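You operate a simulated robot arm through the tools that you are given. There is no shell and no other tool. Be economical: measure what you need, move in short steps, check, and stop when the job is done.

Carry out the task below with a simulated robot arm. There is one attempt and no reset: what you move stays moved.

JOB
Move the pump plug to the loose cable socket and cap its table socket.
Fine: desk switch and socket switch go off before you pull the plug; the cable socket stays where it stands; use the yellow cap.
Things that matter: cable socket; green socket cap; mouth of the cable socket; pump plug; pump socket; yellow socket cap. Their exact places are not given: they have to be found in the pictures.

Only the result counts: the job must be done as asked and must still hold three seconds after the hand-in. Knocking over, shifting, dropping, spilling or breaking anything else fails it. A push-on lid holds only when it is set on centred and level and pressed home; a screw cap is set on level and turned clockwise until tight.

ROBOT AND FRAMES
A 7-joint arm with a two-finger parallel gripper on a trunk, on a base that drives. Base frame: it is fixed to the floor where the robot stands at the start and does not move with it; the origin is under the middle of the robot, x ahead of it, y to its left, z up. Lengths are in m, angles in degrees, forces in N, time in s.
With the tool pointing down near the work surface it reaches from about 0.26 to 0.76 m from the robot's upright axis, wherever it stands. Its first joint turns from -166.0 to 166.0 degrees. Places, roughly: green socket cap [-1.25, -0.5, 0.75]; mouth of the cable socket [-1.2, -0.1, 0.9]; pump plug [-1.5, -0.25, 1]; pump socket [-1.4, -0.3, 0.8]; yellow socket cap [-1.25, -0.75, 0.75]. Payload 3.91 kg.
Tool frame: the origin (TCP) lies between the finger pads and is the grasp point; the fingertips stand 0.03 m ahead of it; z points along the fingers, y is the line along which they close. The gripper opens to 0.11 m. The fingers are 0.02 m wide and 0.01 m thick; the gripper's body (0.048 by 0.112 m) begins 0.055 m behind the TCP.
Orientation is that of the tool frame in the base frame, as a unit quaternion [x, y, z, w]. With the fingers straight down and closing along the base's y, the tool's x points along the base's -x, its y along +y and its z along -z.

CONTROLS
- The arm moves only by the tool step_arm. Its argument "targets" is one flat list of numbers, 7 for each row, row after row: the turn, a rotation vector about the tool's x, y, z in degrees, then the shift along the tool's x, y, z in m, then the gripper command, from -1 (shut) to 1 (fully open), values between in proportion. In form: [wx, wy, wz, tx, ty, tz, fingers, wx, wy, wz, tx, ty, tz, fingers, ...]. A call has 1 to 20 rows; each row is the pose to reach, as a shift and turn from the pose commanded when the call began, along the tool's axes at that moment. A row lasts 0.2 s, in which the tool goes at most 0.05 m and 8.6 degrees; a call with a longer step from one row to the next is refused whole, and so is a gripper value outside its range. A pose out of reach is approached as far as the arm can. The call stops where the force on the tool passes 40 N (or 10 N more than at its start, if that is more) or the arm is blocked; 0.2 s more then pass. Each finger travels about 0.153 m/s and halts on what it meets, pressing with about 36 N; the grip force reading is that of the motor and also rises with nothing between the fingers. The clock runs only during rows and for 0.2 s after the last one: add rows that repeat a pose to give the fingers time. The reply holds the time, the measured pose of the TCP, the force on the tool along the base axes, the opening and the grip force, in the units named above and with some noise, with the torque about the TCP (base axes, N m) and any sound that the robot's microphone picked up.
- Cameras (640 x 400 px; columns grow to the right, rows downward): "scene" is now at [-0.0848, 0.0736, 1.3805]; the picture's right is [-0.99, 0.10, 0.00], its down [0.07, 0.64, -0.76] and it looks along [-0.08, -0.76, -0.65] (base axes); focal length 214 px, centre (320, 200). "wrist" rides on the gripper at [0.077, 0.007, -0.114] in the tool frame; the picture's right is [-0.09, 1.00, 0.00], its down [-0.80, -0.07, -0.59] and it looks along [-0.59, -0.05, 0.80] (tool axes); focal length 270 px, centre (320, 200).
- grab_frame(camera): a new picture of that camera. No time passes.
- raise_lower(by): slides the trunk up (or, below 0, down) by that many m; the arm and the scene camera ride with it, the base frame stays. It gives what a move gives, with no picture.
- base_move(legs): drives the robot by 1 to 6 legs, each [ahead, turn to the left] in m and degrees, along the robot's own axes; the way and the turn of a leg run together, so that a leg with both is an arc; at most 1.5 m and 180 degrees a leg. The arm and the cameras ride along, it lands a little off, and it stops where it bumps. It gives what a move gives.
- aim_head(pan, tilt): turns the head with the scene camera to pan (to the left, within 155 degrees either way) and tilt (down, from -29 to 69), counted from straight ahead of the robot. It gives what a move gives.
- probe_pixels(camera, pixels): for up to 12 pixels [column, row] of the newest picture of that camera ("zoom" is the newest enlarged one), the place [x, y, z] in the base frame of the surface seen there, good to about 0.003 m, but the place of the scene camera against the robot may be out by one fixed shift of up to 0.012 m in any direction. No time passes.
- zoom(camera, box): a new picture of the part [left, top, right, bottom] of that camera's present view, enlarged. No time passes.
- finish_job(): hands the job in; it is judged then, once.

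Keep the steps short. Do not move on a guess: measure, check each grasp and each placing, and mend mistakes. In all there are 80 turns and 60 pictures (those below and enlarged ones count). Leave the gripper open and the arm clear of the work at the hand-in unless told otherwise, and finish with a single line.

The tools are called after "Call:" by a JSON object that holds its "fn" and its "kwargs". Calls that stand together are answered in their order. step_arm: Moves the arm, as the interface text tells. Its arguments: {"type":"object","properties":{"targets":{"type":"array","items":{"type":"number"}}},"required":["targets"]} The other tools are called the same way: raise_lower (by) slides the trunk up or down; base_move (legs) drives the base; aim_head (pan, tilt) turns the head that bears the scene camera; grab_frame (camera) takes a picture; probe_pixels (camera, pixels) gives the place of the surface under pixels of a picture; zoom (camera, box) takes an enlarged picture of a part of a camera's view; finish_job () hands the job in.

At the start:

```text
time: 0.0
tool_pos: [-0.1077, -0.3194, 1.1335]
tcp_rot: [0.0, 1.0, -0.001, 0.0]
contact_force: [-0.1, -0.1, -0.4]
moment: [0.0, -0.01, 0.0]
gripper_width: 0.11
grip_force: 0.0
trunk travel left (down, up): [-0.35, 0.26]
robot x, y, heading: [0.0033, 0.0013, -0.2]
head pan, tilt: [-95.8, 40.3]
```

scene: 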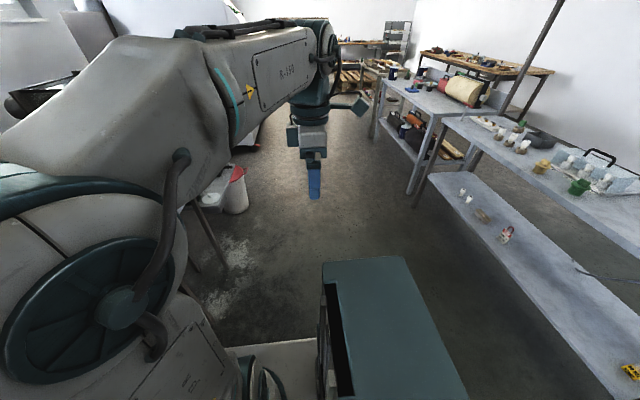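
wrist: 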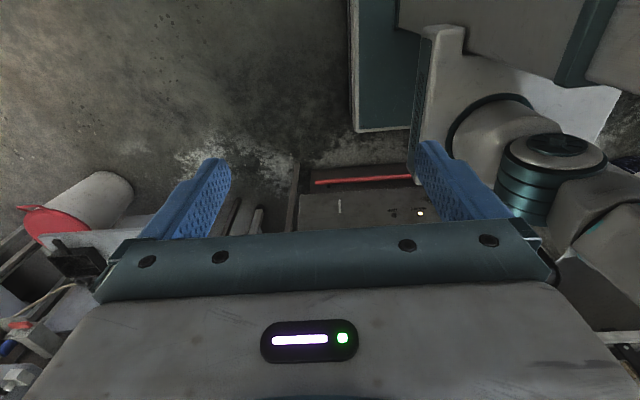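

The work area is behind the robot, at x of about -1.3. I'll turn the head towards it.

Call:
{"fn": "aim_head", "kwargs": {"pan": -155, "tilt": 30}}

Call:
{"fn": "grab_frame", "kwargs": {"camera": "scene"}}

```text
time: 1.3
tool_pos: [-0.1072, -0.3186, 1.1334]
tcp_rot: [0.0, 1.0, 0.001, 0.0]
contact_force: [0.9, 0.2, 0.3]
moment: [0.02, 0.03, -0.02]
gripper_width: 0.1101
grip_force: 0.0
trunk travel left (down, up): [-0.35, 0.26]
robot x, y, heading: [-0.0003, -0.0009, 0.1]
head pan, tilt: [-154.7, 30.0]
```

```text
57 pictures are left
```

scene: 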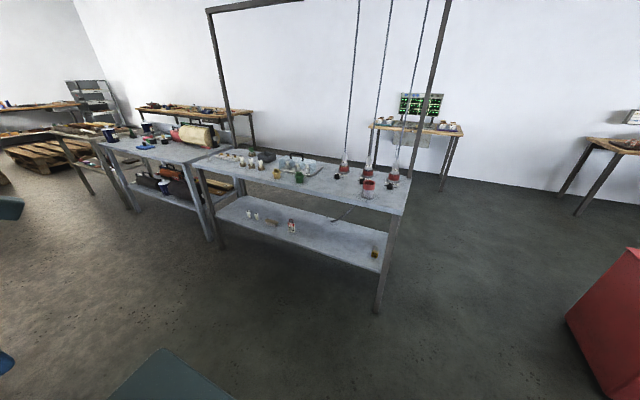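

A bench stands behind the robot. I'll enlarge it.

Call:
{"fn": "zoom", "kwargs": {"camera": "scene", "box": [190, 130, 420, 274]}}

Call:
{"fn": "probe_pixels", "kwargs": {"camera": "scene", "pixels": [[400, 212], [200, 170], [300, 178], [276, 174], [368, 188], [240, 160], [375, 250], [385, 290], [395, 178], [240, 188]]}}

```text
2.78 times, centred on (305, 202) of scene
```

zoom: 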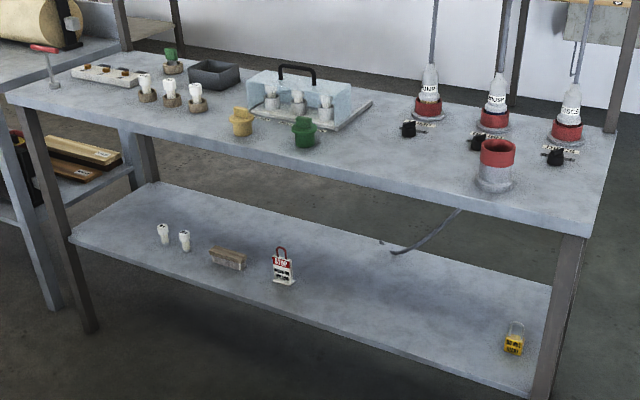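

```text
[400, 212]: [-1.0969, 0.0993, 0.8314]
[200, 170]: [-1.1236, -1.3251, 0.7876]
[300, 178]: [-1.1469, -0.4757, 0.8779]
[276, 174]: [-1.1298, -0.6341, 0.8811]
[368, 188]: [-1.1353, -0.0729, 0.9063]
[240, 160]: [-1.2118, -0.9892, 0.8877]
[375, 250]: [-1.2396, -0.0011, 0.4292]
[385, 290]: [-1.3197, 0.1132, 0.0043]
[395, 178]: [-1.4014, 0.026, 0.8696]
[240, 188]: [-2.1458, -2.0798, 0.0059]
```

Bench front edge is near x=-1.07, with the plugs, switches, cable socket and caps on top. I'll drive closer, to about (-0.6,-0.35), facing the bench.

Call:
{"fn": "base_move", "kwargs": {"legs": [[0, -150], [0.69, 0], [0, -30]]}}

Call:
{"fn": "aim_head", "kwargs": {"pan": 0, "tilt": 40}}

Call:
{"fn": "grab_frame", "kwargs": {"camera": "scene"}}

```text
time: 12.8
tool_pos: [-0.4833, -0.0069, 1.1347]
tcp_rot: [1.0, -0.02, 0.0, 0.0]
contact_force: [0.0, -0.3, 0.4]
moment: [-0.01, 0.0, -0.01]
gripper_width: 0.11
grip_force: 0.1
trunk travel left (down, up): [-0.35, 0.26]
robot x, y, heading: [-0.6055, -0.3225, 177.8]
head pan, tilt: [-154.7, 30.0]
```

```text
time: 15.2
tool_pos: [-0.4836, -0.0079, 1.1339]
tcp_rot: [1.0, -0.02, 0.0, 0.0]
contact_force: [-0.6, -0.1, -0.5]
moment: [0.03, -0.01, -0.03]
gripper_width: 0.1098
grip_force: 0.0
trunk travel left (down, up): [-0.35, 0.26]
robot x, y, heading: [-0.6045, -0.3265, 177.6]
head pan, tilt: [0.0, 40.0]
```

```text
55 pictures are left
```

scene: 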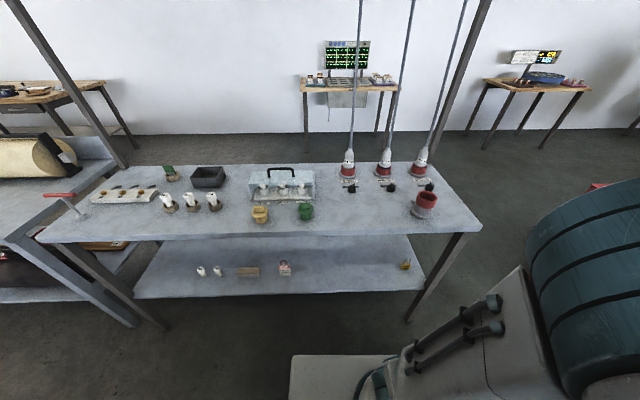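

Call:
{"fn": "zoom", "kwargs": {"camera": "scene", "box": [320, 140, 480, 240]}}

Call:
{"fn": "zoom", "kwargs": {"camera": "scene", "box": [60, 145, 340, 285]}}

```text
4.00 times, centred on (400, 190) of scene
```

zoom: 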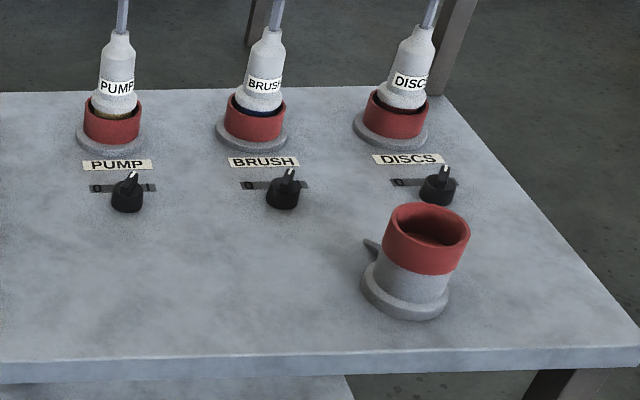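

```text
2.29 times, centred on (200, 215) of scene
```

zoom: 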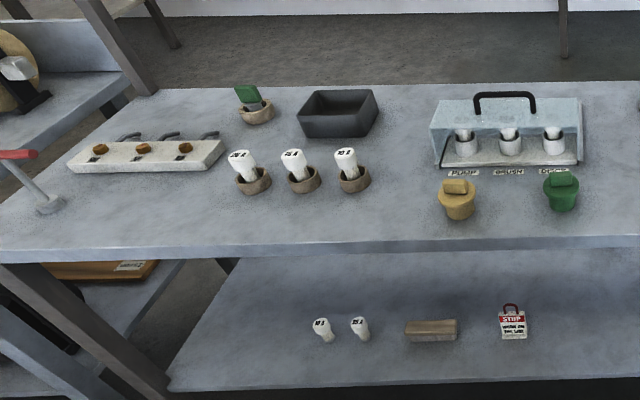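

I need details of the left board, the lever, and the wall display.

Call:
{"fn": "zoom", "kwargs": {"camera": "scene", "box": [300, 35, 400, 110]}}

Call:
{"fn": "zoom", "kwargs": {"camera": "scene", "box": [35, 150, 175, 238]}}

Call:
{"fn": "zoom", "kwargs": {"camera": "scene", "box": [480, 40, 600, 115]}}

```text
5.33 times, centred on (350, 72) of scene
```

zoom: 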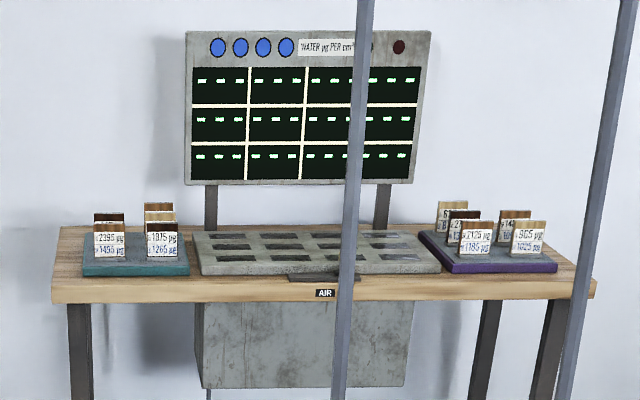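

```text
4.55 times, centred on (105, 194) of scene
```

zoom: 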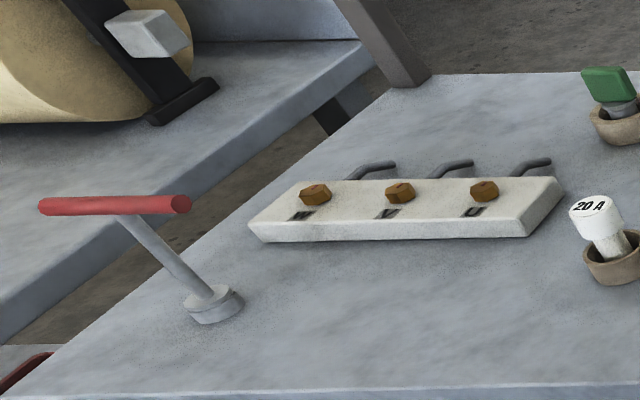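

```text
5.33 times, centred on (540, 78) of scene
```

zoom: 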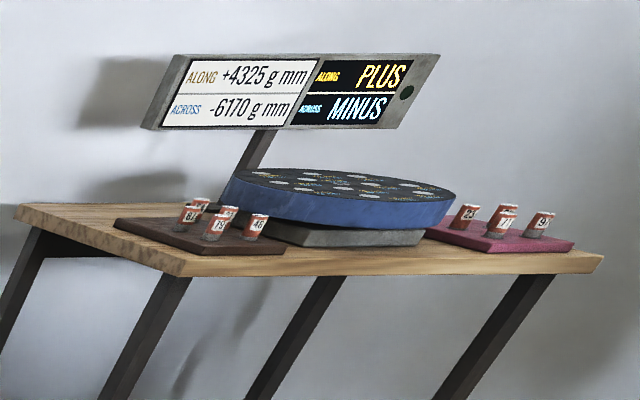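

The white board at left looks like the control desk. I'll measure key points here.

Call:
{"fn": "grab_frame", "kwargs": {"camera": "scene"}}

Call:
{"fn": "probe_pixels", "kwargs": {"camera": "scene", "pixels": [[351, 188], [390, 186], [428, 186], [348, 170], [424, 212], [425, 194], [260, 213], [305, 210], [104, 193], [123, 192], [141, 191], [57, 195]]}}

```text
49 pictures are left
```

scene: 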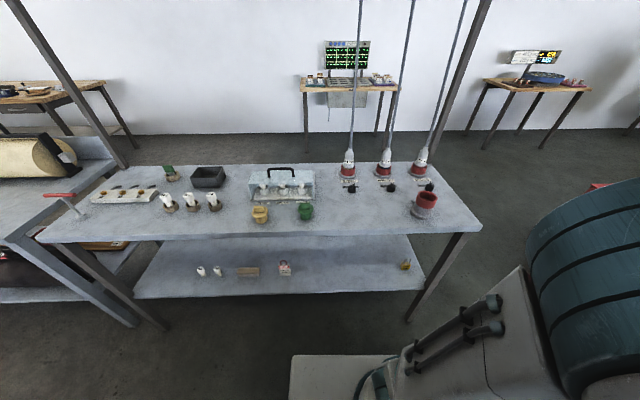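

```text
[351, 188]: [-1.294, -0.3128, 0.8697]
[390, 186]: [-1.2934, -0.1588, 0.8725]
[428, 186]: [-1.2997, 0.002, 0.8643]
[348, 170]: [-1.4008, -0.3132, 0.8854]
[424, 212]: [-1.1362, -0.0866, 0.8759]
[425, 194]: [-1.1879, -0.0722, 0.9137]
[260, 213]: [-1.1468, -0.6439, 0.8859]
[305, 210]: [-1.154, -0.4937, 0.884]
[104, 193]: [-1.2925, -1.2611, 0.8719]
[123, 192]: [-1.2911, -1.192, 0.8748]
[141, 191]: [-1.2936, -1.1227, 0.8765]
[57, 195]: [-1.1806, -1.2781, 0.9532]
```

The desk switches sit near (-1.29, -1.12 to -1.26). I'll drive left along the bench to y≈-1.05.

Call:
{"fn": "base_move", "kwargs": {"legs": [[0, 90], [0.72, 0], [0, -88]]}}

Call:
{"fn": "aim_head", "kwargs": {"pan": 0, "tilt": 50}}

Call:
{"fn": "grab_frame", "kwargs": {"camera": "scene"}}

```text
time: 26.6
tool_pos: [-0.5251, -0.7241, 1.1344]
tcp_rot: [1.0, 0.006, 0.0, 0.001]
contact_force: [-0.2, 0.1, 0.1]
moment: [-0.02, 0.0, -0.02]
gripper_width: 0.1102
grip_force: 0.1
trunk travel left (down, up): [-0.35, 0.26]
robot x, y, heading: [-0.631, -1.0408, -179.7]
head pan, tilt: [0.0, 40.0]
```

```text
time: 27.4
tool_pos: [-0.5251, -0.7251, 1.1341]
tcp_rot: [1.0, 0.006, 0.0, 0.001]
contact_force: [1.3, -0.1, 0.1]
moment: [0.0, 0.02, 0.01]
gripper_width: 0.1099
grip_force: 0.0
trunk travel left (down, up): [-0.35, 0.26]
robot x, y, heading: [-0.6297, -1.0461, -179.1]
head pan, tilt: [0.0, 50.0]
```

```text
48 pictures are left
```

scene: 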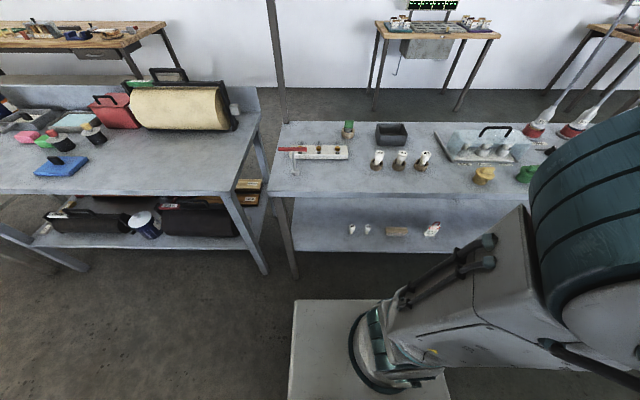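

Call:
{"fn": "zoom", "kwargs": {"camera": "scene", "box": [272, 130, 362, 186]}}

Call:
{"fn": "zoom", "kwargs": {"camera": "scene", "box": [420, 115, 550, 196]}}

```text
7.11 times, centred on (317, 158) of scene
```

zoom: 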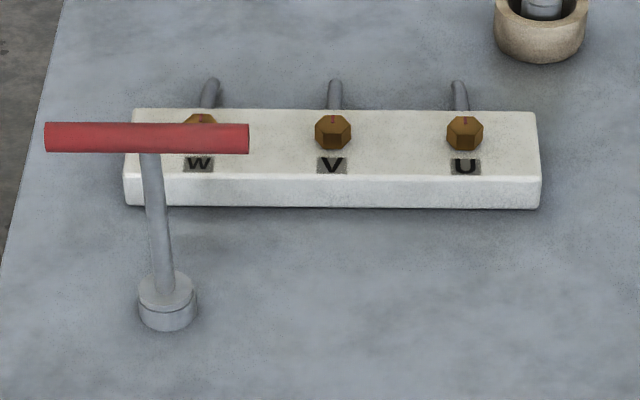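

```text
4.92 times, centred on (485, 156) of scene
```

zoom: 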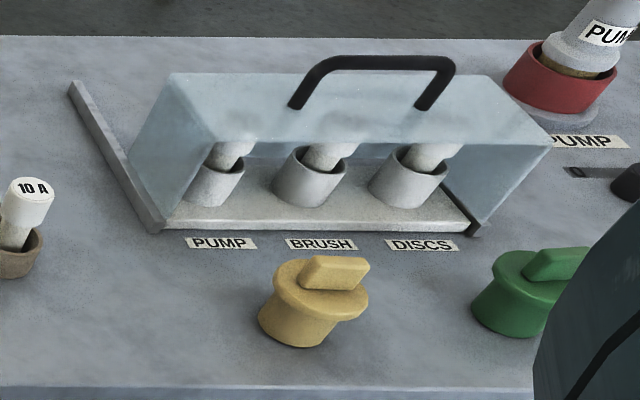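

The board is a U/V/W terminal block, not a switch. I'll check the green item in its cup and the rest of the area.

Call:
{"fn": "zoom", "kwargs": {"camera": "scene", "box": [330, 112, 440, 181]}}

Call:
{"fn": "zoom", "kwargs": {"camera": "scene", "box": [0, 60, 270, 250]}}

```text
5.80 times, centred on (385, 146) of scene
```

zoom: 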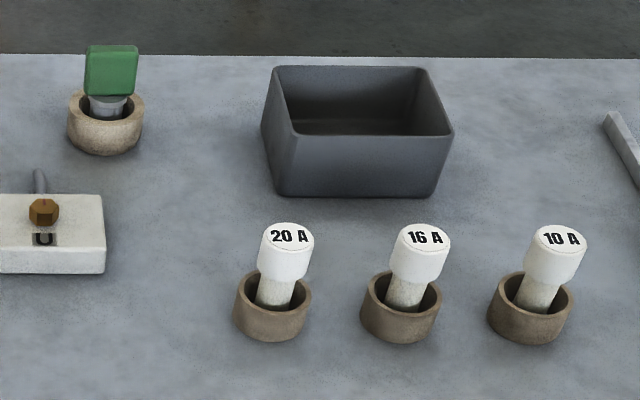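

```text
2.11 times, centred on (135, 155) of scene
```

zoom: 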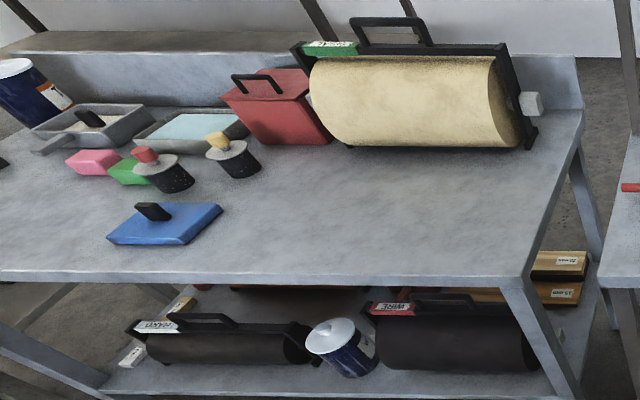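

No switch here. I'll look around the room for the desk switch.

Call:
{"fn": "aim_head", "kwargs": {"pan": -100, "tilt": 25}}

Call:
{"fn": "grab_frame", "kwargs": {"camera": "scene"}}

Call:
{"fn": "aim_head", "kwargs": {"pan": 110, "tilt": 25}}

Call:
{"fn": "grab_frame", "kwargs": {"camera": "scene"}}

```text
time: 29.1
tool_pos: [-0.5243, -0.7234, 1.1333]
tcp_rot: [1.0, 0.006, 0.0, 0.0]
contact_force: [-1.3, -0.5, 1.0]
moment: [-0.03, 0.02, 0.01]
gripper_width: 0.1101
grip_force: 0.0
trunk travel left (down, up): [-0.35, 0.26]
robot x, y, heading: [-0.6271, -1.0442, -179.2]
head pan, tilt: [-100.0, 25.0]
```

```text
43 pictures are left
```

scene: 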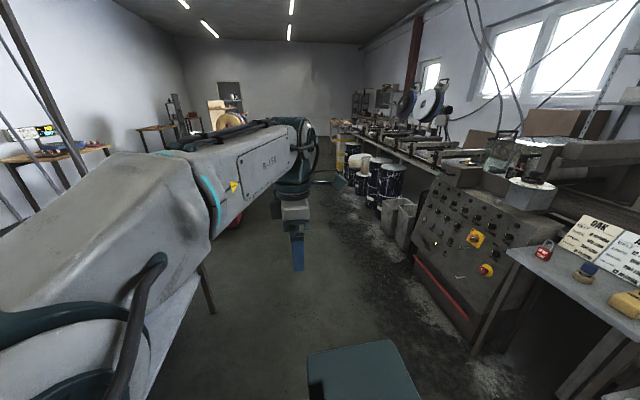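

```text
time: 32.2
tool_pos: [-0.5249, -0.725, 1.1331]
tcp_rot: [1.0, 0.006, 0.001, 0.0]
contact_force: [-0.1, -0.4, 0.1]
moment: [-0.01, 0.0, -0.02]
gripper_width: 0.1101
grip_force: 0.0
trunk travel left (down, up): [-0.35, 0.26]
robot x, y, heading: [-0.63, -1.0466, -179.2]
head pan, tilt: [110.0, 25.0]
```

```text
42 pictures are left
```

scene: 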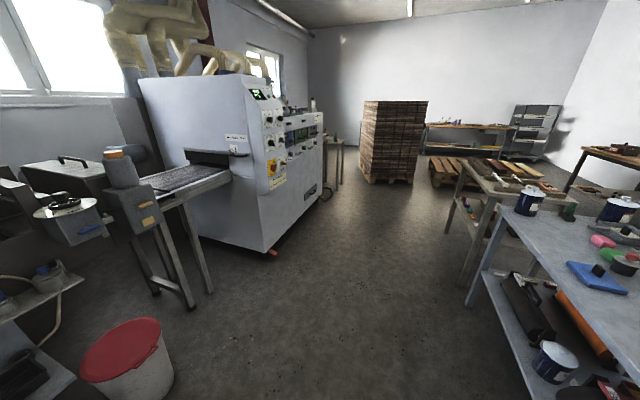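

An inclined control desk with many knobs shows in the first picture, near columns 410–560. I'll look at it properly.

Call:
{"fn": "aim_head", "kwargs": {"pan": -128, "tilt": 25}}

Call:
{"fn": "grab_frame", "kwargs": {"camera": "scene"}}

Call:
{"fn": "zoom", "kwargs": {"camera": "scene", "box": [190, 160, 390, 300]}}

```text
time: 35.5
tool_pos: [-0.5257, -0.7233, 1.1333]
tcp_rot: [1.0, 0.005, -0.001, 0.0]
contact_force: [-0.9, -0.2, 0.7]
moment: [-0.01, -0.05, 0.02]
gripper_width: 0.1101
grip_force: 0.1
trunk travel left (down, up): [-0.35, 0.26]
robot x, y, heading: [-0.6294, -1.0451, -179.0]
head pan, tilt: [-128.0, 25.0]
```

```text
41 pictures are left
```

scene: 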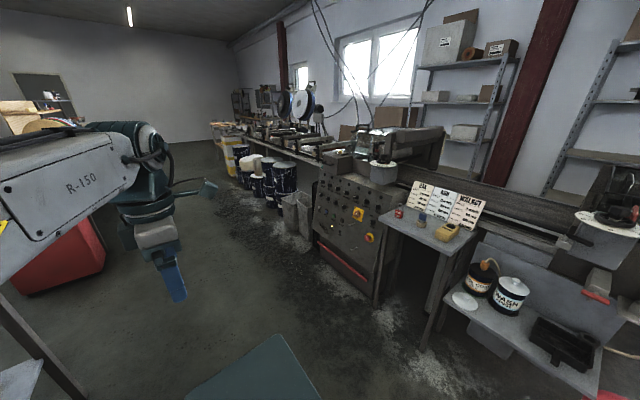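

```text
2.86 times, centred on (290, 230) of scene
```

zoom: 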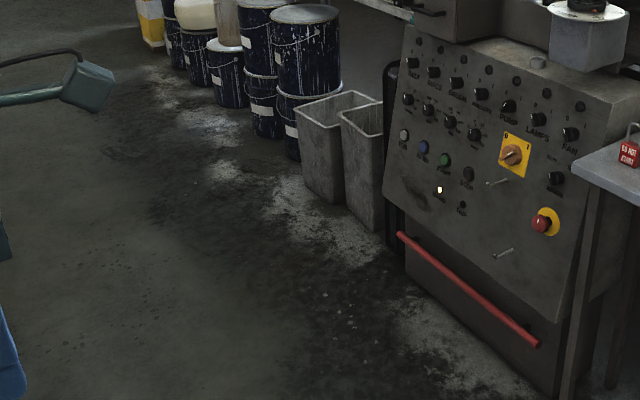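

The control desk has a knob labelled PUMP, zoom ~(508,107). I'll enlarge and measure.

Call:
{"fn": "zoom", "kwargs": {"camera": "scene", "box": [310, 165, 400, 221]}}

Call:
{"fn": "probe_pixels", "kwargs": {"camera": "scene", "pixels": [[367, 196], [341, 194], [350, 255], [330, 180], [375, 215], [345, 275], [365, 295], [357, 213], [370, 237], [440, 240], [380, 280]]}}

```text
7.11 times, centred on (355, 193) of scene
```

zoom: 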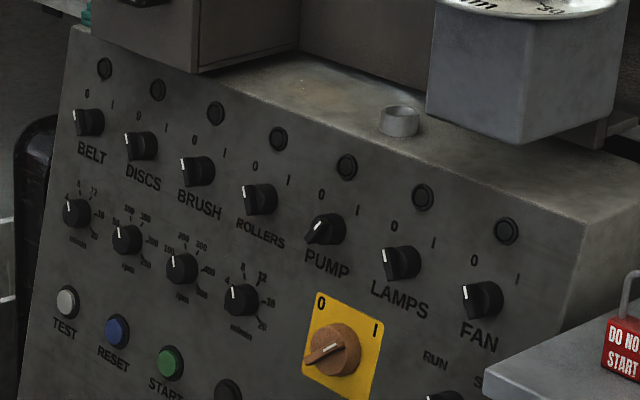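

```text
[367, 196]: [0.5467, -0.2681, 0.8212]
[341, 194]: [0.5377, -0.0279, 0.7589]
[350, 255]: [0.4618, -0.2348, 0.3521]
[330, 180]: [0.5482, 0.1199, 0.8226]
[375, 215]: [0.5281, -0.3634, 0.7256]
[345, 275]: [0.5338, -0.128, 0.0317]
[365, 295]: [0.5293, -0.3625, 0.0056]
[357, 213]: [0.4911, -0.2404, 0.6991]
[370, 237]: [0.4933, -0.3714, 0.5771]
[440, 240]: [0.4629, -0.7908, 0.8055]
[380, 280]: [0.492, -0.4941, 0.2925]
```

Call:
{"fn": "probe_pixels", "kwargs": {"camera": "zoom", "pixels": [[325, 230], [318, 215], [325, 262], [350, 195], [400, 263], [257, 200], [300, 175], [280, 245]]}}

```text
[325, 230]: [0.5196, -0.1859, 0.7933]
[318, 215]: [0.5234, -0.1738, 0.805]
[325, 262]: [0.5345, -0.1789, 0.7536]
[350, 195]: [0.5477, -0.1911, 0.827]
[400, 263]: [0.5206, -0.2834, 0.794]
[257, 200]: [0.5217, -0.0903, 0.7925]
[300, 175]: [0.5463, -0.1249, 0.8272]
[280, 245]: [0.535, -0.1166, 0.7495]
```

PUMP desk knob is near (0.52, -0.18, 0.79), with the panel facing -x and tilted back slightly. I'll drive in front of it.

Call:
{"fn": "base_move", "kwargs": {"legs": [[0, -125], [1.0, 0], [0, -56]]}}

Call:
{"fn": "aim_head", "kwargs": {"pan": 0, "tilt": 45}}

Call:
{"fn": "grab_frame", "kwargs": {"camera": "scene"}}

```text
time: 48.4
tool_pos: [-0.1681, -0.579, 1.1335]
tcp_rot: [0.021, 1.0, 0.0, 0.001]
contact_force: [-0.4, -0.7, -1.3]
moment: [0.01, 0.0, -0.02]
gripper_width: 0.11
grip_force: 0.0
trunk travel left (down, up): [-0.35, 0.26]
robot x, y, heading: [-0.0452, -0.2606, -2.2]
head pan, tilt: [-128.0, 25.0]
```

```text
time: 50.5
tool_pos: [-0.1679, -0.5788, 1.1329]
tcp_rot: [0.02, 1.0, 0.0, 0.0]
contact_force: [-0.4, 0.6, -0.4]
moment: [0.01, 0.03, -0.03]
gripper_width: 0.1099
grip_force: 0.0
trunk travel left (down, up): [-0.35, 0.26]
robot x, y, heading: [-0.0472, -0.2632, -2.4]
head pan, tilt: [0.0, 45.0]
```

```text
38 pictures are left
```

scene: 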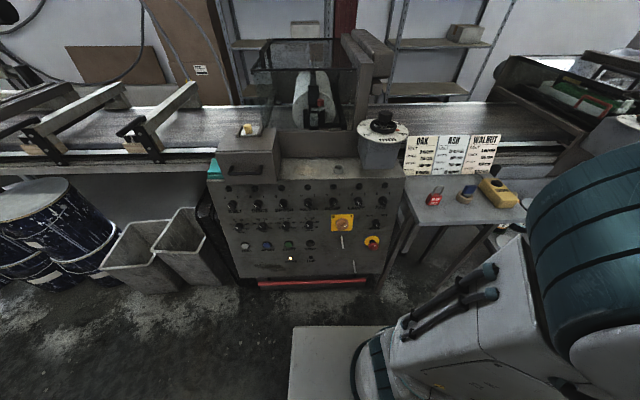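

Call:
{"fn": "zoom", "kwargs": {"camera": "scene", "box": [270, 175, 366, 235]}}

Call:
{"fn": "probe_pixels", "kwargs": {"camera": "zoom", "pixels": [[260, 165], [255, 150], [262, 112], [258, 215], [200, 60], [420, 120], [150, 250], [320, 40], [375, 320]]}}

```text
6.67 times, centred on (318, 205) of scene
```

zoom: 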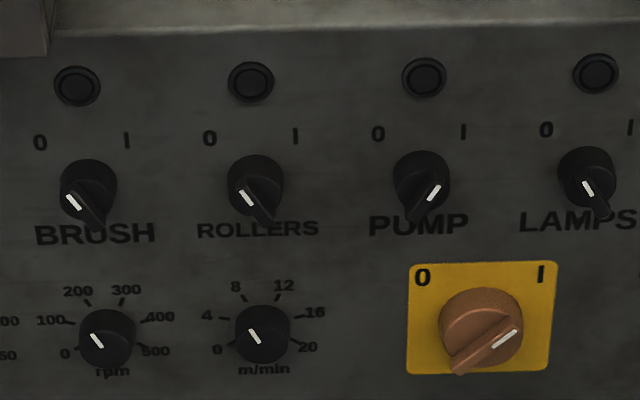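

```text
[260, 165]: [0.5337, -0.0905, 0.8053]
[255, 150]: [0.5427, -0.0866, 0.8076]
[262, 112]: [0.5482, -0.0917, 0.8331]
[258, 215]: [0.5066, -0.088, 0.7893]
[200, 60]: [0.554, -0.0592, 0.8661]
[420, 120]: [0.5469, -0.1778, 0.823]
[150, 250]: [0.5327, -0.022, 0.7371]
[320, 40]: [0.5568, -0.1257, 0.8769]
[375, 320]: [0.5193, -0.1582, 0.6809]
```

PUMP on the desk points to I; all its neighbours point to 0. I'll swing the arm round in front of the panel and tip the tool forward.

Call:
{"fn": "step_arm", "kwargs": {"targets": [0, 0, 0, -0.049, 0.002, 0, 1, 0, 0, 0, -0.098, 0.004, 0, 1, 0, 0, 0, -0.147, 0.006, 0, 1, 0, 0, 0, -0.196, 0.008, 0, 1, 0, 0, 0, -0.245, 0.01, 0, 1, 0, 0, 0, -0.294, 0.012, 0, 1, 0, 0, 0, -0.343, 0.014, 0, 1, 0, 0, 0, -0.39, 0.016, 0, 1, 0, -8, 0, -0.402, 0.05, 0.005, 1, 0, -16, 0, -0.413, 0.083, 0.01, 1, 0, -24, 0, -0.425, 0.116, 0.015, 1, 0, -32, 0, -0.437, 0.15, 0.02, 1, 0, -40, 0, -0.448, 0.183, 0.025, 1, 0, -48, 0, -0.46, 0.217, 0.03, 1, 0, -56, 0, -0.472, 0.25, 0.035, 1, 0, -64, 0, -0.483, 0.284, 0.04, 1, 0, -72, 0, -0.495, 0.317, 0.045, 1, 0, -80, 0, -0.507, 0.351, 0.05, 1, 0, -80, 0, -0.507, 0.351, 0.05, 1]}}

Call:
{"fn": "grab_frame", "kwargs": {"camera": "wrist"}}

```text
time: 53.6
tool_pos: [0.3339, -0.3753, 1.0421]
tcp_rot: [0.034, 0.93, 0.004, 0.365]
contact_force: [1.2, 0.5, 0.0]
moment: [0.02, 0.0, 0.0]
gripper_width: 0.1103
grip_force: 0.0
trunk travel left (down, up): [-0.35, 0.26]
robot x, y, heading: [-0.0483, -0.2623, -2.4]
head pan, tilt: [0.0, 45.0]
stopped in row 15: the arm was blocked; the commanded pose is now the measured one
```

```text
36 pictures are left
```

wrist: 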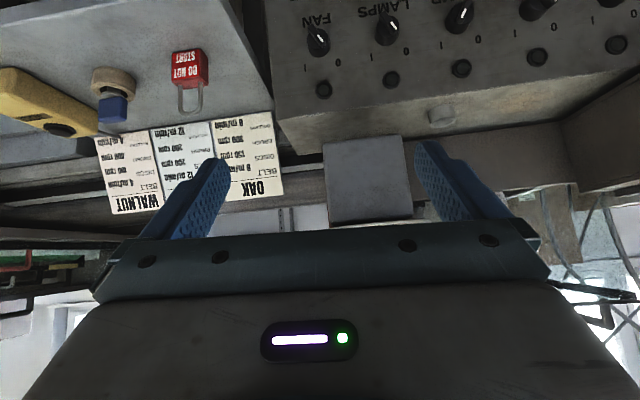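

The arm is too folded here to level the tool. I'll back the base off and lower the trunk so the arm can stretch more.

Call:
{"fn": "base_move", "kwargs": {"legs": [[-0.17, 0]]}}

Call:
{"fn": "raise_lower", "kwargs": {"by": -0.2}}

```text
time: 55.1
tool_pos: [0.1626, -0.3684, 1.0431]
tcp_rot: [0.034, 0.93, 0.004, 0.366]
contact_force: [0.0, -0.3, 0.0]
moment: [0.0, -0.02, -0.03]
gripper_width: 0.11
grip_force: 0.1
trunk travel left (down, up): [-0.35, 0.26]
robot x, y, heading: [-0.2188, -0.2596, -2.3]
head pan, tilt: [0.0, 45.0]
```

```text
time: 56.6
tool_pos: [0.0978, -0.3284, 0.7912]
tcp_rot: [0.043, 0.975, 0.059, 0.21]
contact_force: [-0.3, 0.1, -0.3]
moment: [0.01, 0.02, -0.03]
gripper_width: 0.1102
grip_force: 0.1
trunk travel left (down, up): [-0.227, 0.383]
robot x, y, heading: [-0.2212, -0.2608, -2.2]
head pan, tilt: [0.0, 45.0]
stopped: the arm was blocked; the commanded pose is now the measured one
```

The arm shifted and the trunk stopped at -0.12. I'll look for what blocked it.

Call:
{"fn": "aim_head", "kwargs": {"pan": -20, "tilt": 60}}

Call:
{"fn": "grab_frame", "kwargs": {"camera": "scene"}}

```text
time: 57.4
tool_pos: [0.098, -0.3281, 0.7884]
tcp_rot: [0.044, 0.975, 0.059, 0.208]
contact_force: [0.3, -0.3, -0.4]
moment: [0.0, -0.01, 0.05]
gripper_width: 0.11
grip_force: 0.1
trunk travel left (down, up): [-0.227, 0.383]
robot x, y, heading: [-0.22, -0.2565, -2.3]
head pan, tilt: [-20.0, 60.0]
```

```text
35 pictures are left
```

scene: 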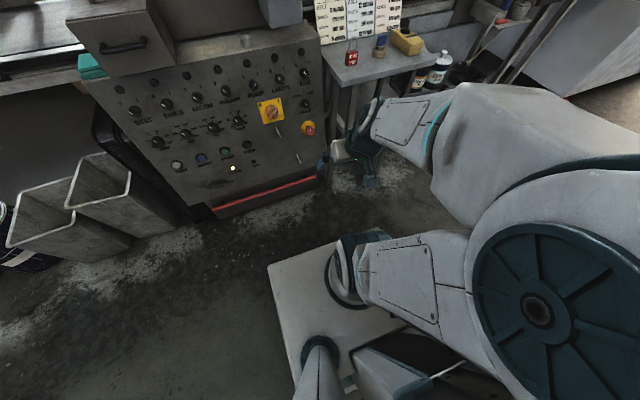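

Call:
{"fn": "probe_pixels", "kwargs": {"camera": "scene", "pixels": [[322, 165], [370, 175], [350, 145], [420, 110], [350, 250], [400, 285], [310, 350], [540, 310], [500, 150], [480, 240], [400, 350], [290, 300]]}}

```text
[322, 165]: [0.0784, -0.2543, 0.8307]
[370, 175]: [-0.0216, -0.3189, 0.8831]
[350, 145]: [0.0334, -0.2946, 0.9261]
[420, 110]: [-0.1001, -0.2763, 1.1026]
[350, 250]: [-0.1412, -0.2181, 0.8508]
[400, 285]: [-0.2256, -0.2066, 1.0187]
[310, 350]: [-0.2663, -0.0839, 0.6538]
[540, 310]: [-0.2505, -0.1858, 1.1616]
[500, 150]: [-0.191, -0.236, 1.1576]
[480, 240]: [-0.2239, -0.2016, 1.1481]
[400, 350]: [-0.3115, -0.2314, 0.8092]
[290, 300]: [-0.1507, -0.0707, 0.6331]
```

The arm is folded against itself, with no contact outside. I'll extend the tool forward and up first, then level it at longer reach.

Call:
{"fn": "step_arm", "kwargs": {"targets": [0, 0, 0, -0.039, 0.017, 0.002, 1, 0, 0, 0, -0.078, 0.034, 0.004, 1, 0, 0, 0, -0.117, 0.051, 0.006, 1, 0, 0, 0, -0.157, 0.068, 0.008, 1, 0, 0, 0, -0.196, 0.084, 0.009, 1, 0, 0, 0, -0.235, 0.101, 0.011, 1, 0, 0, 0, -0.274, 0.118, 0.013, 1, 0, 0, 0, -0.313, 0.135, 0.015, 1, 0.25, -7, -1.1, -0.313, 0.135, 0.015, 1, 0.5, -14, -2.1, -0.313, 0.135, 0.015, 1, 0.75, -21.1, -3.2, -0.313, 0.135, 0.015, 1, 1, -28.1, -4.3, -0.313, 0.135, 0.015, 1, 1.25, -35.1, -5.4, -0.313, 0.135, 0.015, 1, 1.5, -42.1, -6.4, -0.313, 0.135, 0.015, 1, 1.75, -49.2, -7.5, -0.313, 0.135, 0.015, 1, 2, -56.2, -8.6, -0.313, 0.135, 0.015, 1, 2, -56.2, -8.6, -0.313, 0.135, 0.015, 1]}}

```text
time: 61.0
tool_pos: [0.3957, -0.2262, 0.9097]
tcp_rot: [-0.001, 0.763, 0.001, 0.646]
contact_force: [0.5, 0.2, -0.3]
moment: [0.01, 0.02, 0.02]
gripper_width: 0.11
grip_force: 0.0
out of reach, approached as far as the arm can: row 14
trunk travel left (down, up): [-0.227, 0.383]
robot x, y, heading: [-0.2191, -0.2587, -2.2]
head pan, tilt: [-20.0, 60.0]
```

The tool is level and facing the panel. Next, a wrist picture.

Call:
{"fn": "grab_frame", "kwargs": {"camera": "wrist"}}

```text
34 pictures are left
```

wrist: 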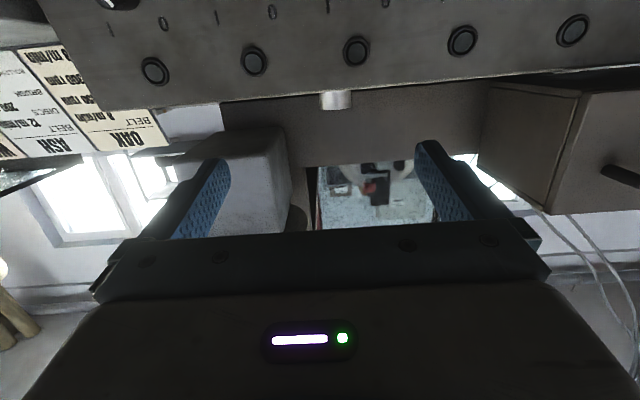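

I'll go down to knob height and line up near y=-0.18.

Call:
{"fn": "step_arm", "kwargs": {"targets": [0, 0, 0, 0.036, 0.015, 0.006, 1, 0, 0, 0, 0.072, 0.03, 0.012, 1, 0, 0, 0, 0.108, 0.046, 0.018, 1, 0, 0, 0, 0.108, 0.046, 0.018, 0.2]}}

Call:
{"fn": "grab_frame", "kwargs": {"camera": "wrist"}}

```text
time: 62.0
tool_pos: [0.3939, -0.1783, 0.8002]
tcp_rot: [-0.001, 0.764, 0.001, 0.645]
contact_force: [-1.0, 0.0, 0.4]
moment: [0.01, 0.01, 0.01]
gripper_width: 0.0659
grip_force: 0.0
trunk travel left (down, up): [-0.227, 0.383]
robot x, y, heading: [-0.2189, -0.2553, -2.4]
head pan, tilt: [-20.0, 60.0]
```

```text
33 pictures are left
```

wrist: 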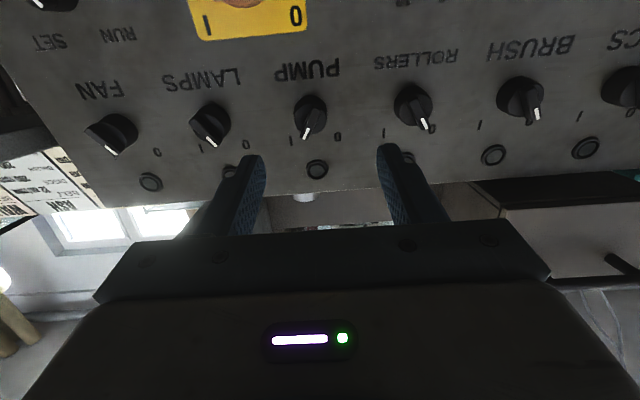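

Call:
{"fn": "zoom", "kwargs": {"camera": "wrist", "box": [250, 50, 450, 190]}}

Call:
{"fn": "probe_pixels", "kwargs": {"camera": "zoom", "pixels": [[190, 160], [200, 190], [180, 235], [210, 205], [155, 195], [240, 190], [180, 145], [140, 290], [300, 290], [525, 170], [560, 255]]}}

```text
2.86 times, centred on (350, 120) of wrist
```

zoom: 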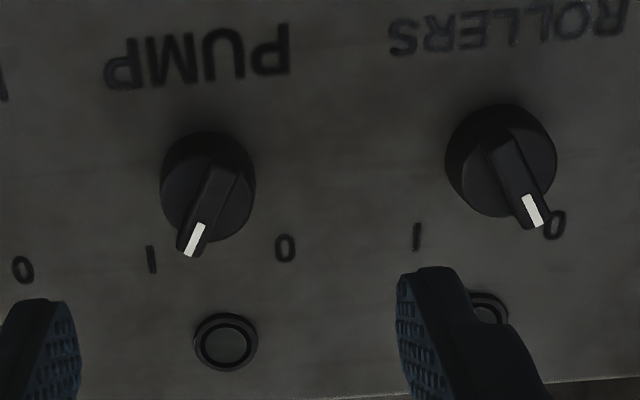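

```text
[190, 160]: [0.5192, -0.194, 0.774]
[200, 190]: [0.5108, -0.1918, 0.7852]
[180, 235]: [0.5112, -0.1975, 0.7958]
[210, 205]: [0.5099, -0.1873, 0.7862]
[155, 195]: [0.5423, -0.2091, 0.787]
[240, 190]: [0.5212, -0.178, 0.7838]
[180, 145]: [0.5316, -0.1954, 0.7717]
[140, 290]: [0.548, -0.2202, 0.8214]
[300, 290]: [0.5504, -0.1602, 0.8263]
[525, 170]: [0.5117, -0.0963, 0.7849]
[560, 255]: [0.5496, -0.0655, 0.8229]
```

The knob bar's face is at (0.510,-0.190,0.786), bar tilted about 25° towards I. I'll roll the tool 25°, advance until the fingertips straddle the bar, and close.

Call:
{"fn": "step_arm", "kwargs": {"targets": [0, 0, 8.3, -0.002, -0.006, 0.02, 0, 0, 0, 16.6, -0.005, -0.0117, 0.04, -0.1, 0, 0, 25, -0.005, -0.0117, 0.06, -0.1, 0, 0, 25, -0.005, -0.0117, 0.08, -0.1, 0, 0, 25, -0.005, -0.0117, 0.09, -0.1, 0, 0, 25, -0.005, -0.0117, 0.0954, -0.1, 0, 0, 25, -0.005, -0.0117, 0.0954, -1, 0, 0, 25, -0.005, -0.0117, 0.0954, -1]}}

Call:
{"fn": "grab_frame", "kwargs": {"camera": "wrist"}}

```text
time: 63.8
tool_pos: [0.4899, -0.1879, 0.79]
tcp_rot: [0.162, 0.745, 0.142, 0.631]
contact_force: [6.6, 12.8, 6.7]
moment: [0.0, 0.29, 0.04]
gripper_width: 0.0088
grip_force: 44.9
trunk travel left (down, up): [-0.227, 0.383]
robot x, y, heading: [-0.2167, -0.2593, -2.2]
head pan, tilt: [-20.0, 60.0]
```

```text
31 pictures are left
```

wrist: 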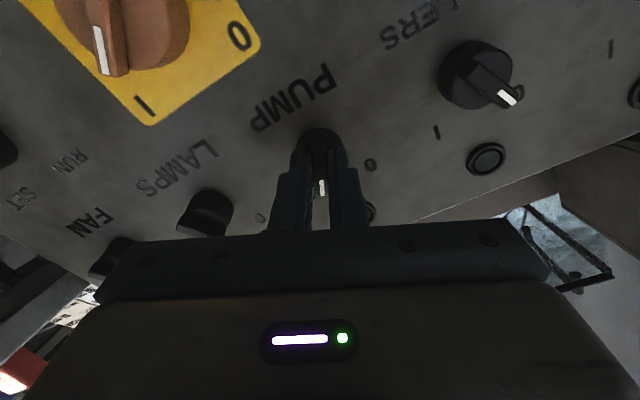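

Gripped on the bar (8.8 mm). I'll turn it towards 0.

Call:
{"fn": "step_arm", "kwargs": {"targets": [0, 0, -8, 0, 0, 0, -1, 0, 0, -16, 0, 0, 0, -1, 0, 0, -24, 0, 0, 0, -1, 0, 0, -32, 0, 0, 0, -1, 0, 0, -40, 0, 0, 0, -1, 0, 0, -48, 0, 0, 0, -1, 0, 0, -55, 0, 0, 0, -1, 0, 0, -60, 0, 0, 0, -1]}}

```text
time: 65.6
tool_pos: [0.4906, -0.1919, 0.7901]
tcp_rot: [-0.23, 0.728, -0.195, 0.616]
contact_force: [6.5, 11.6, 4.9]
moment: [1.15, -0.82, 0.7]
gripper_width: 0.01
grip_force: 45.1
trunk travel left (down, up): [-0.227, 0.383]
robot x, y, heading: [-0.22, -0.2601, -2.4]
head pan, tilt: [-20.0, 60.0]
```

Torque rose at the end, so it likely hit the stop. I'll open, back off and check.

Call:
{"fn": "step_arm", "kwargs": {"targets": [0, 0, 0, 0, 0, 0, -0.1, 0, 0, 0, 0, 0, 0, -0.1, 0, 0, 0, 0, 0, -0.04, -0.1, 0, 0, 8, 0, 0, -0.08, -0.1, 0, 0, 16, 0, 0, -0.11, -0.1, 0, 0, 24, 0, 0, -0.14, -0.1, 0, 0, 32, 0, 0, -0.14, -0.1]}}

Call:
{"fn": "zoom", "kwargs": {"camera": "wrist", "box": [200, 20, 440, 170]}}

```text
time: 67.2
tool_pos: [0.352, -0.1906, 0.814]
tcp_rot: [-0.02, 0.764, -0.015, 0.645]
contact_force: [-0.9, 1.0, -0.5]
moment: [0.0, 0.02, -0.02]
gripper_width: 0.0497
grip_force: 0.1
trunk travel left (down, up): [-0.227, 0.383]
robot x, y, heading: [-0.2196, -0.2561, -2.2]
head pan, tilt: [-20.0, 60.0]
```

```text
2.67 times, centred on (320, 95) of wrist
```

zoom: 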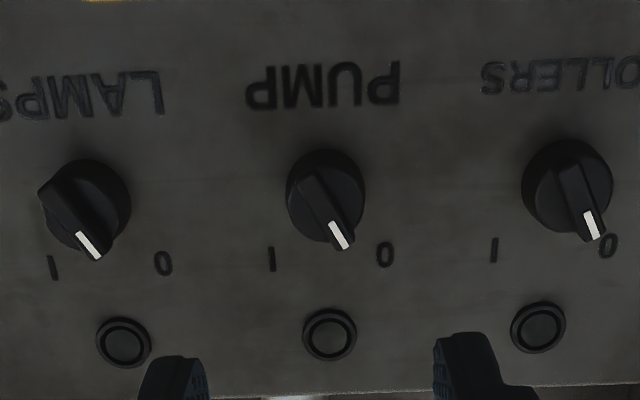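

PUMP on the desk now reads 0. Next I'll raise the arm and point the tool down again for driving.

Call:
{"fn": "step_arm", "kwargs": {"targets": [0, 0, 0, -0.045, 0, -0.02, -0.1, 0, 0, 0, -0.09, 0, -0.03, -0.1, 0, 0, 0, -0.135, 0, -0.04, -0.1, 0, 0, 0, -0.18, 0, -0.05, -0.1, 0, 8, 0, -0.2, 0, -0.05, 0, 0, 16, 0, -0.2, 0, -0.05, 0, 0, 24, 0, -0.2, 0, -0.05, 0, 0, 32, 0, -0.2, 0, -0.05, 0, 0, 40, 0, -0.2, 0, -0.05, 0, 0, 48, 0, -0.2, 0, -0.05, 0, 0, 56, 0, -0.2, 0, -0.05, 0, 0, 64, 0, -0.2, 0, -0.05, 0, 0, 72, 0, -0.2, 0, -0.05, 0, 0, 80, 0, -0.2, 0, -0.05, 0]}}

Call:
{"fn": "raise_lower", "kwargs": {"by": 0.12}}

```text
time: 70.2
tool_pos: [0.3392, -0.1914, 1.0169]
tcp_rot: [0.005, 1.0, -0.025, 0.001]
contact_force: [-0.7, 6.6, -0.4]
moment: [-0.59, -0.04, 0.01]
gripper_width: 0.0552
grip_force: 0.0
out of reach, approached as far as the arm can: row 5, 6, 10, 11
trunk travel left (down, up): [-0.227, 0.383]
robot x, y, heading: [-0.2171, -0.2591, -2.5]
head pan, tilt: [-20.0, 60.0]
```

```text
time: 71.7
tool_pos: [0.3362, -0.1793, 1.1386]
tcp_rot: [-0.005, 1.0, -0.025, 0.003]
contact_force: [0.1, 0.1, 0.6]
moment: [0.02, 0.0, 0.01]
gripper_width: 0.055
grip_force: 0.0
trunk travel left (down, up): [-0.347, 0.263]
robot x, y, heading: [-0.2181, -0.2567, -2.2]
head pan, tilt: [-20.0, 60.0]
```

There was a brief 6.6 N side force. I'll check the scene for anything disturbed.

Call:
{"fn": "aim_head", "kwargs": {"pan": 0, "tilt": 45}}

Call:
{"fn": "grab_frame", "kwargs": {"camera": "scene"}}

```text
time: 72.5
tool_pos: [0.3372, -0.1813, 1.1398]
tcp_rot: [-0.005, 1.0, -0.026, 0.004]
contact_force: [-0.3, -0.7, 0.1]
moment: [-0.03, 0.0, -0.02]
gripper_width: 0.0553
grip_force: 0.2
trunk travel left (down, up): [-0.347, 0.263]
robot x, y, heading: [-0.2187, -0.2577, -2.4]
head pan, tilt: [0.0, 45.0]
```

```text
29 pictures are left
```

scene: 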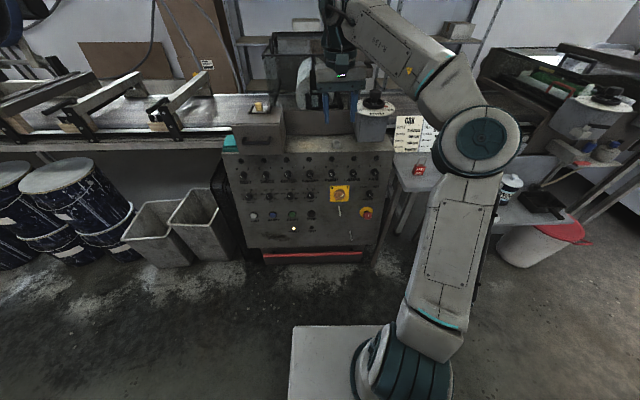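

Nothing is disturbed. I'll drive to the bench, to about (-0.75,-0.27), facing it.

Call:
{"fn": "base_move", "kwargs": {"legs": [[-0.2, 0], [0, -177], [0.31, 0]]}}

Call:
{"fn": "grab_frame", "kwargs": {"camera": "scene"}}

```text
time: 83.1
tool_pos: [-1.2839, -0.3627, 1.1381]
tcp_rot: [0.999, 0.034, -0.005, -0.025]
contact_force: [0.6, -0.5, 0.4]
moment: [0.01, 0.0, -0.03]
gripper_width: 0.055
grip_force: 0.1
trunk travel left (down, up): [-0.347, 0.263]
robot x, y, heading: [-0.7334, -0.2562, -179.2]
head pan, tilt: [0.0, 45.0]
```

```text
28 pictures are left
```

scene: 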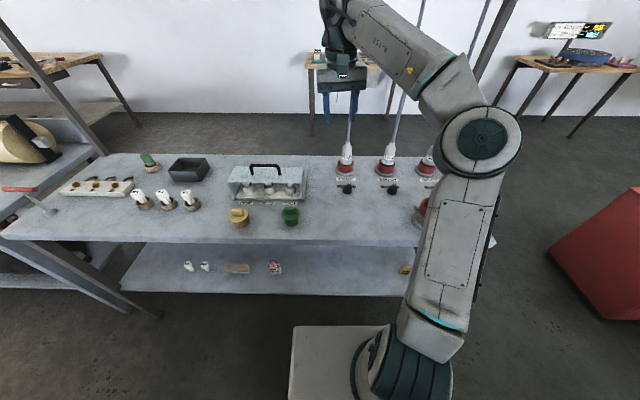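

The tool is above the bench. I'll look down with the wrist camera.

Call:
{"fn": "grab_frame", "kwargs": {"camera": "wrist"}}

Call:
{"fn": "zoom", "kwargs": {"camera": "wrist", "box": [180, 0, 480, 190]}}

```text
27 pictures are left
```

wrist: 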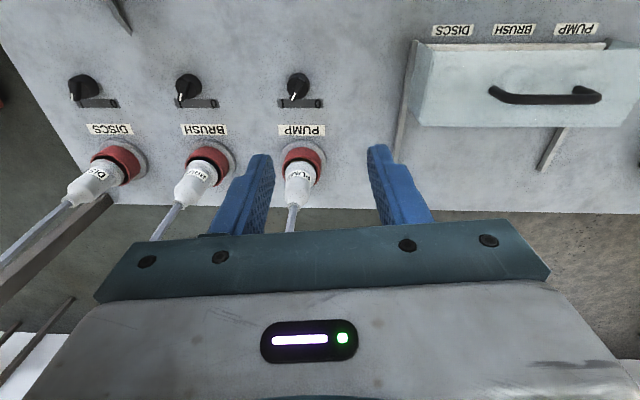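

```text
2.11 times, centred on (330, 95) of wrist
```

zoom: 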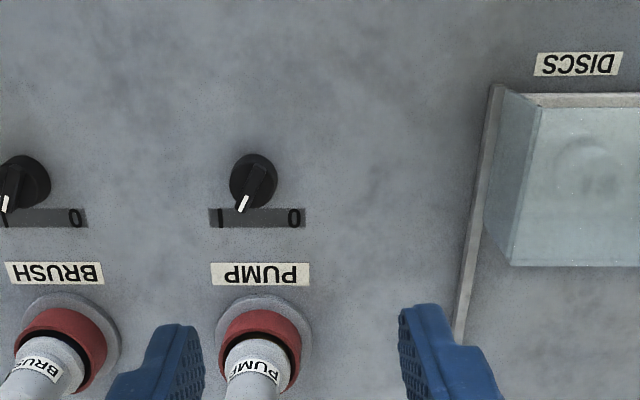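

Call:
{"fn": "probe_pixels", "kwargs": {"camera": "zoom", "pixels": [[258, 175], [246, 195], [270, 160], [234, 180], [276, 185], [220, 216], [294, 216], [250, 240], [20, 190], [262, 312], [236, 310], [298, 320]]}}

```text
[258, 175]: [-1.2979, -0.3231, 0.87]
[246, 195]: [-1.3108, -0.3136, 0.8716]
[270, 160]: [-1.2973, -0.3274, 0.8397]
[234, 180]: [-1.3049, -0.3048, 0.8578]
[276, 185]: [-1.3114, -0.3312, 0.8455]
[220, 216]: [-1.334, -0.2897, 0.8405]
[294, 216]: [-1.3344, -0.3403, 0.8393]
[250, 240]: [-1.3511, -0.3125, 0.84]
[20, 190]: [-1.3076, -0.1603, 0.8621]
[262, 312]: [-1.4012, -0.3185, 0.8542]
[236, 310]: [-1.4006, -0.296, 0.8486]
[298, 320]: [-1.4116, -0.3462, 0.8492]
```

The PUMP socket switch is at I, centre near (-1.300,-0.317), top at 0.87. I'll level the tool and come to 0.98 above it.

Call:
{"fn": "step_arm", "kwargs": {"targets": [-0.7, 0.2, 1, -0.003, -0.01, 0.04, -0.1, -1.4, 0.4, 2, -0.006, -0.02, 0.08, -0.1, -2.2, 0.6, 3, -0.009, -0.03, 0.12, -0.1, -2.9, 0.7, 3.9, -0.0116, -0.039, 0.16, -0.1, -2.9, 0.7, 3.9, -0.0116, -0.039, 0.16, -0.1]}}

Call:
{"fn": "zoom", "kwargs": {"camera": "wrist", "box": [200, 20, 440, 170]}}

Call:
{"fn": "probe_pixels", "kwargs": {"camera": "zoom", "pixels": [[320, 150], [290, 200], [310, 170], [330, 120], [270, 150], [360, 150]]}}

```text
time: 84.3
tool_pos: [-1.2995, -0.317, 0.9813]
tcp_rot: [1.0, 0.0, 0.002, 0.0]
contact_force: [0.0, 0.0, -0.2]
moment: [-0.01, 0.0, 0.02]
gripper_width: 0.0495
grip_force: 0.0
trunk travel left (down, up): [-0.347, 0.263]
robot x, y, heading: [-0.7355, -0.2556, -179.0]
head pan, tilt: [0.0, 45.0]
```

```text
2.67 times, centred on (320, 95) of wrist
```

zoom: 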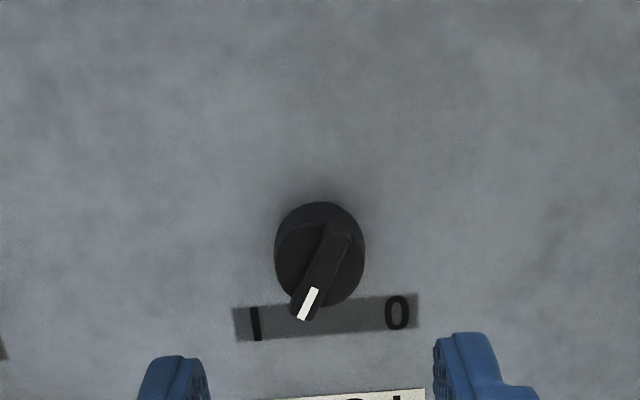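

```text
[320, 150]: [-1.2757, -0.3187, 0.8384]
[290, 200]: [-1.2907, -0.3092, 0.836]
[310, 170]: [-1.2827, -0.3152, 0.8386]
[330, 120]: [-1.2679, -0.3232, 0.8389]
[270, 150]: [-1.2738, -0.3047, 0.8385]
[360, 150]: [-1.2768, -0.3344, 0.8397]
```

Call:
{"fn": "probe_pixels", "kwargs": {"camera": "zoom", "pixels": [[325, 262], [310, 300], [335, 235], [290, 262], [350, 275], [320, 270], [278, 250], [362, 250]]}}

```text
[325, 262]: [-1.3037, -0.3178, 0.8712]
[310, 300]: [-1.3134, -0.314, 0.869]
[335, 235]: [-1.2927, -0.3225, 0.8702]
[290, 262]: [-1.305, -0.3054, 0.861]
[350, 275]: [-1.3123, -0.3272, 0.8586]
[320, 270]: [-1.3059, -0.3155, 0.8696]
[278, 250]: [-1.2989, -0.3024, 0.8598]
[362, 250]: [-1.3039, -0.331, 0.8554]
```

Knob centre is (-1.3035,-0.317), bar top 0.870, disc top 0.860. I'll roll 24°, descend to fingertips at 0.863, and grip.

Call:
{"fn": "step_arm", "kwargs": {"targets": [0, 0, 8, -0.004, 0, 0.02, -0.1, 0, 0, 16, -0.004, 0, 0.04, -0.1, 0, 0, 24, -0.004, 0, 0.06, -0.1, 0, 0, 24, -0.004, 0, 0.08, -0.1, 0, 0, 24, -0.004, 0, 0.088, -0.1, 0, 0, 24, -0.004, 0, 0.088, -1, 0, 0, 24, -0.004, 0, 0.088, -1]}}

```text
time: 85.9
tool_pos: [-1.3031, -0.3181, 0.8924]
tcp_rot: [0.978, -0.207, 0.002, -0.002]
contact_force: [-1.7, -7.2, -0.3]
moment: [-0.21, 0.16, 0.04]
gripper_width: 0.009
grip_force: 45.0
trunk travel left (down, up): [-0.347, 0.263]
robot x, y, heading: [-0.7314, -0.2591, -178.8]
head pan, tilt: [0.0, 45.0]
```

Gripped at 9 mm. I'll turn it 58° to 0, open and rise.

Call:
{"fn": "step_arm", "kwargs": {"targets": [0, 0, -8, 0, 0, 0, -1, 0, 0, -16, 0, 0, 0, -1, 0, 0, -24, 0, 0, 0, -1, 0, 0, -32, 0, 0, 0, -1, 0, 0, -40, 0, 0, 0, -1, 0, 0, -48, 0, 0, 0, -1, 0, 0, -55, 0, 0, 0, -1, 0, 0, -58, 0, 0, 0, -1]}}

Call:
{"fn": "step_arm", "kwargs": {"targets": [0, 0, 0, 0, 0, 0, -0.1, 0, 0, 0, 0, 0, 0, -0.1, 0, 0, 0, 0, 0, -0.04, -0.1, 0, 0, 8, 0, 0, -0.08, -0.1, 0, 0, 16, 0, 0, -0.12, -0.1, 0, 0, 24, 0, 0, -0.16, -0.1, 0, 0, 32, 0, 0, -0.2, -0.1, 0, 0, 34, 0, 0, -0.24, 0.5]}}

Call:
{"fn": "zoom", "kwargs": {"camera": "wrist", "box": [160, 0, 480, 200]}}

```text
time: 87.7
tool_pos: [-1.3046, -0.3142, 0.892]
tcp_rot: [0.957, 0.291, 0.001, 0.0]
contact_force: [-4.4, 13.9, 1.2]
moment: [0.58, 0.12, -1.07]
gripper_width: 0.0095
grip_force: 45.0
trunk travel left (down, up): [-0.347, 0.263]
robot x, y, heading: [-0.7352, -0.2587, -179.1]
head pan, tilt: [0.0, 45.0]
```

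```text
time: 89.5
tool_pos: [-1.3025, -0.3174, 1.1336]
tcp_rot: [1.0, 0.0, 0.002, 0.0]
contact_force: [-0.5, 0.0, 0.0]
moment: [0.02, -0.03, 0.01]
gripper_width: 0.0826
grip_force: 0.1
trunk travel left (down, up): [-0.347, 0.263]
robot x, y, heading: [-0.7385, -0.2569, -179.1]
head pan, tilt: [0.0, 45.0]
```

```text
2.00 times, centred on (320, 100) of wrist
```

zoom: 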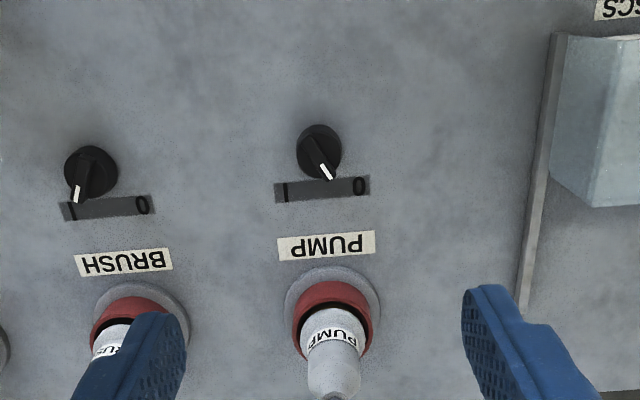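

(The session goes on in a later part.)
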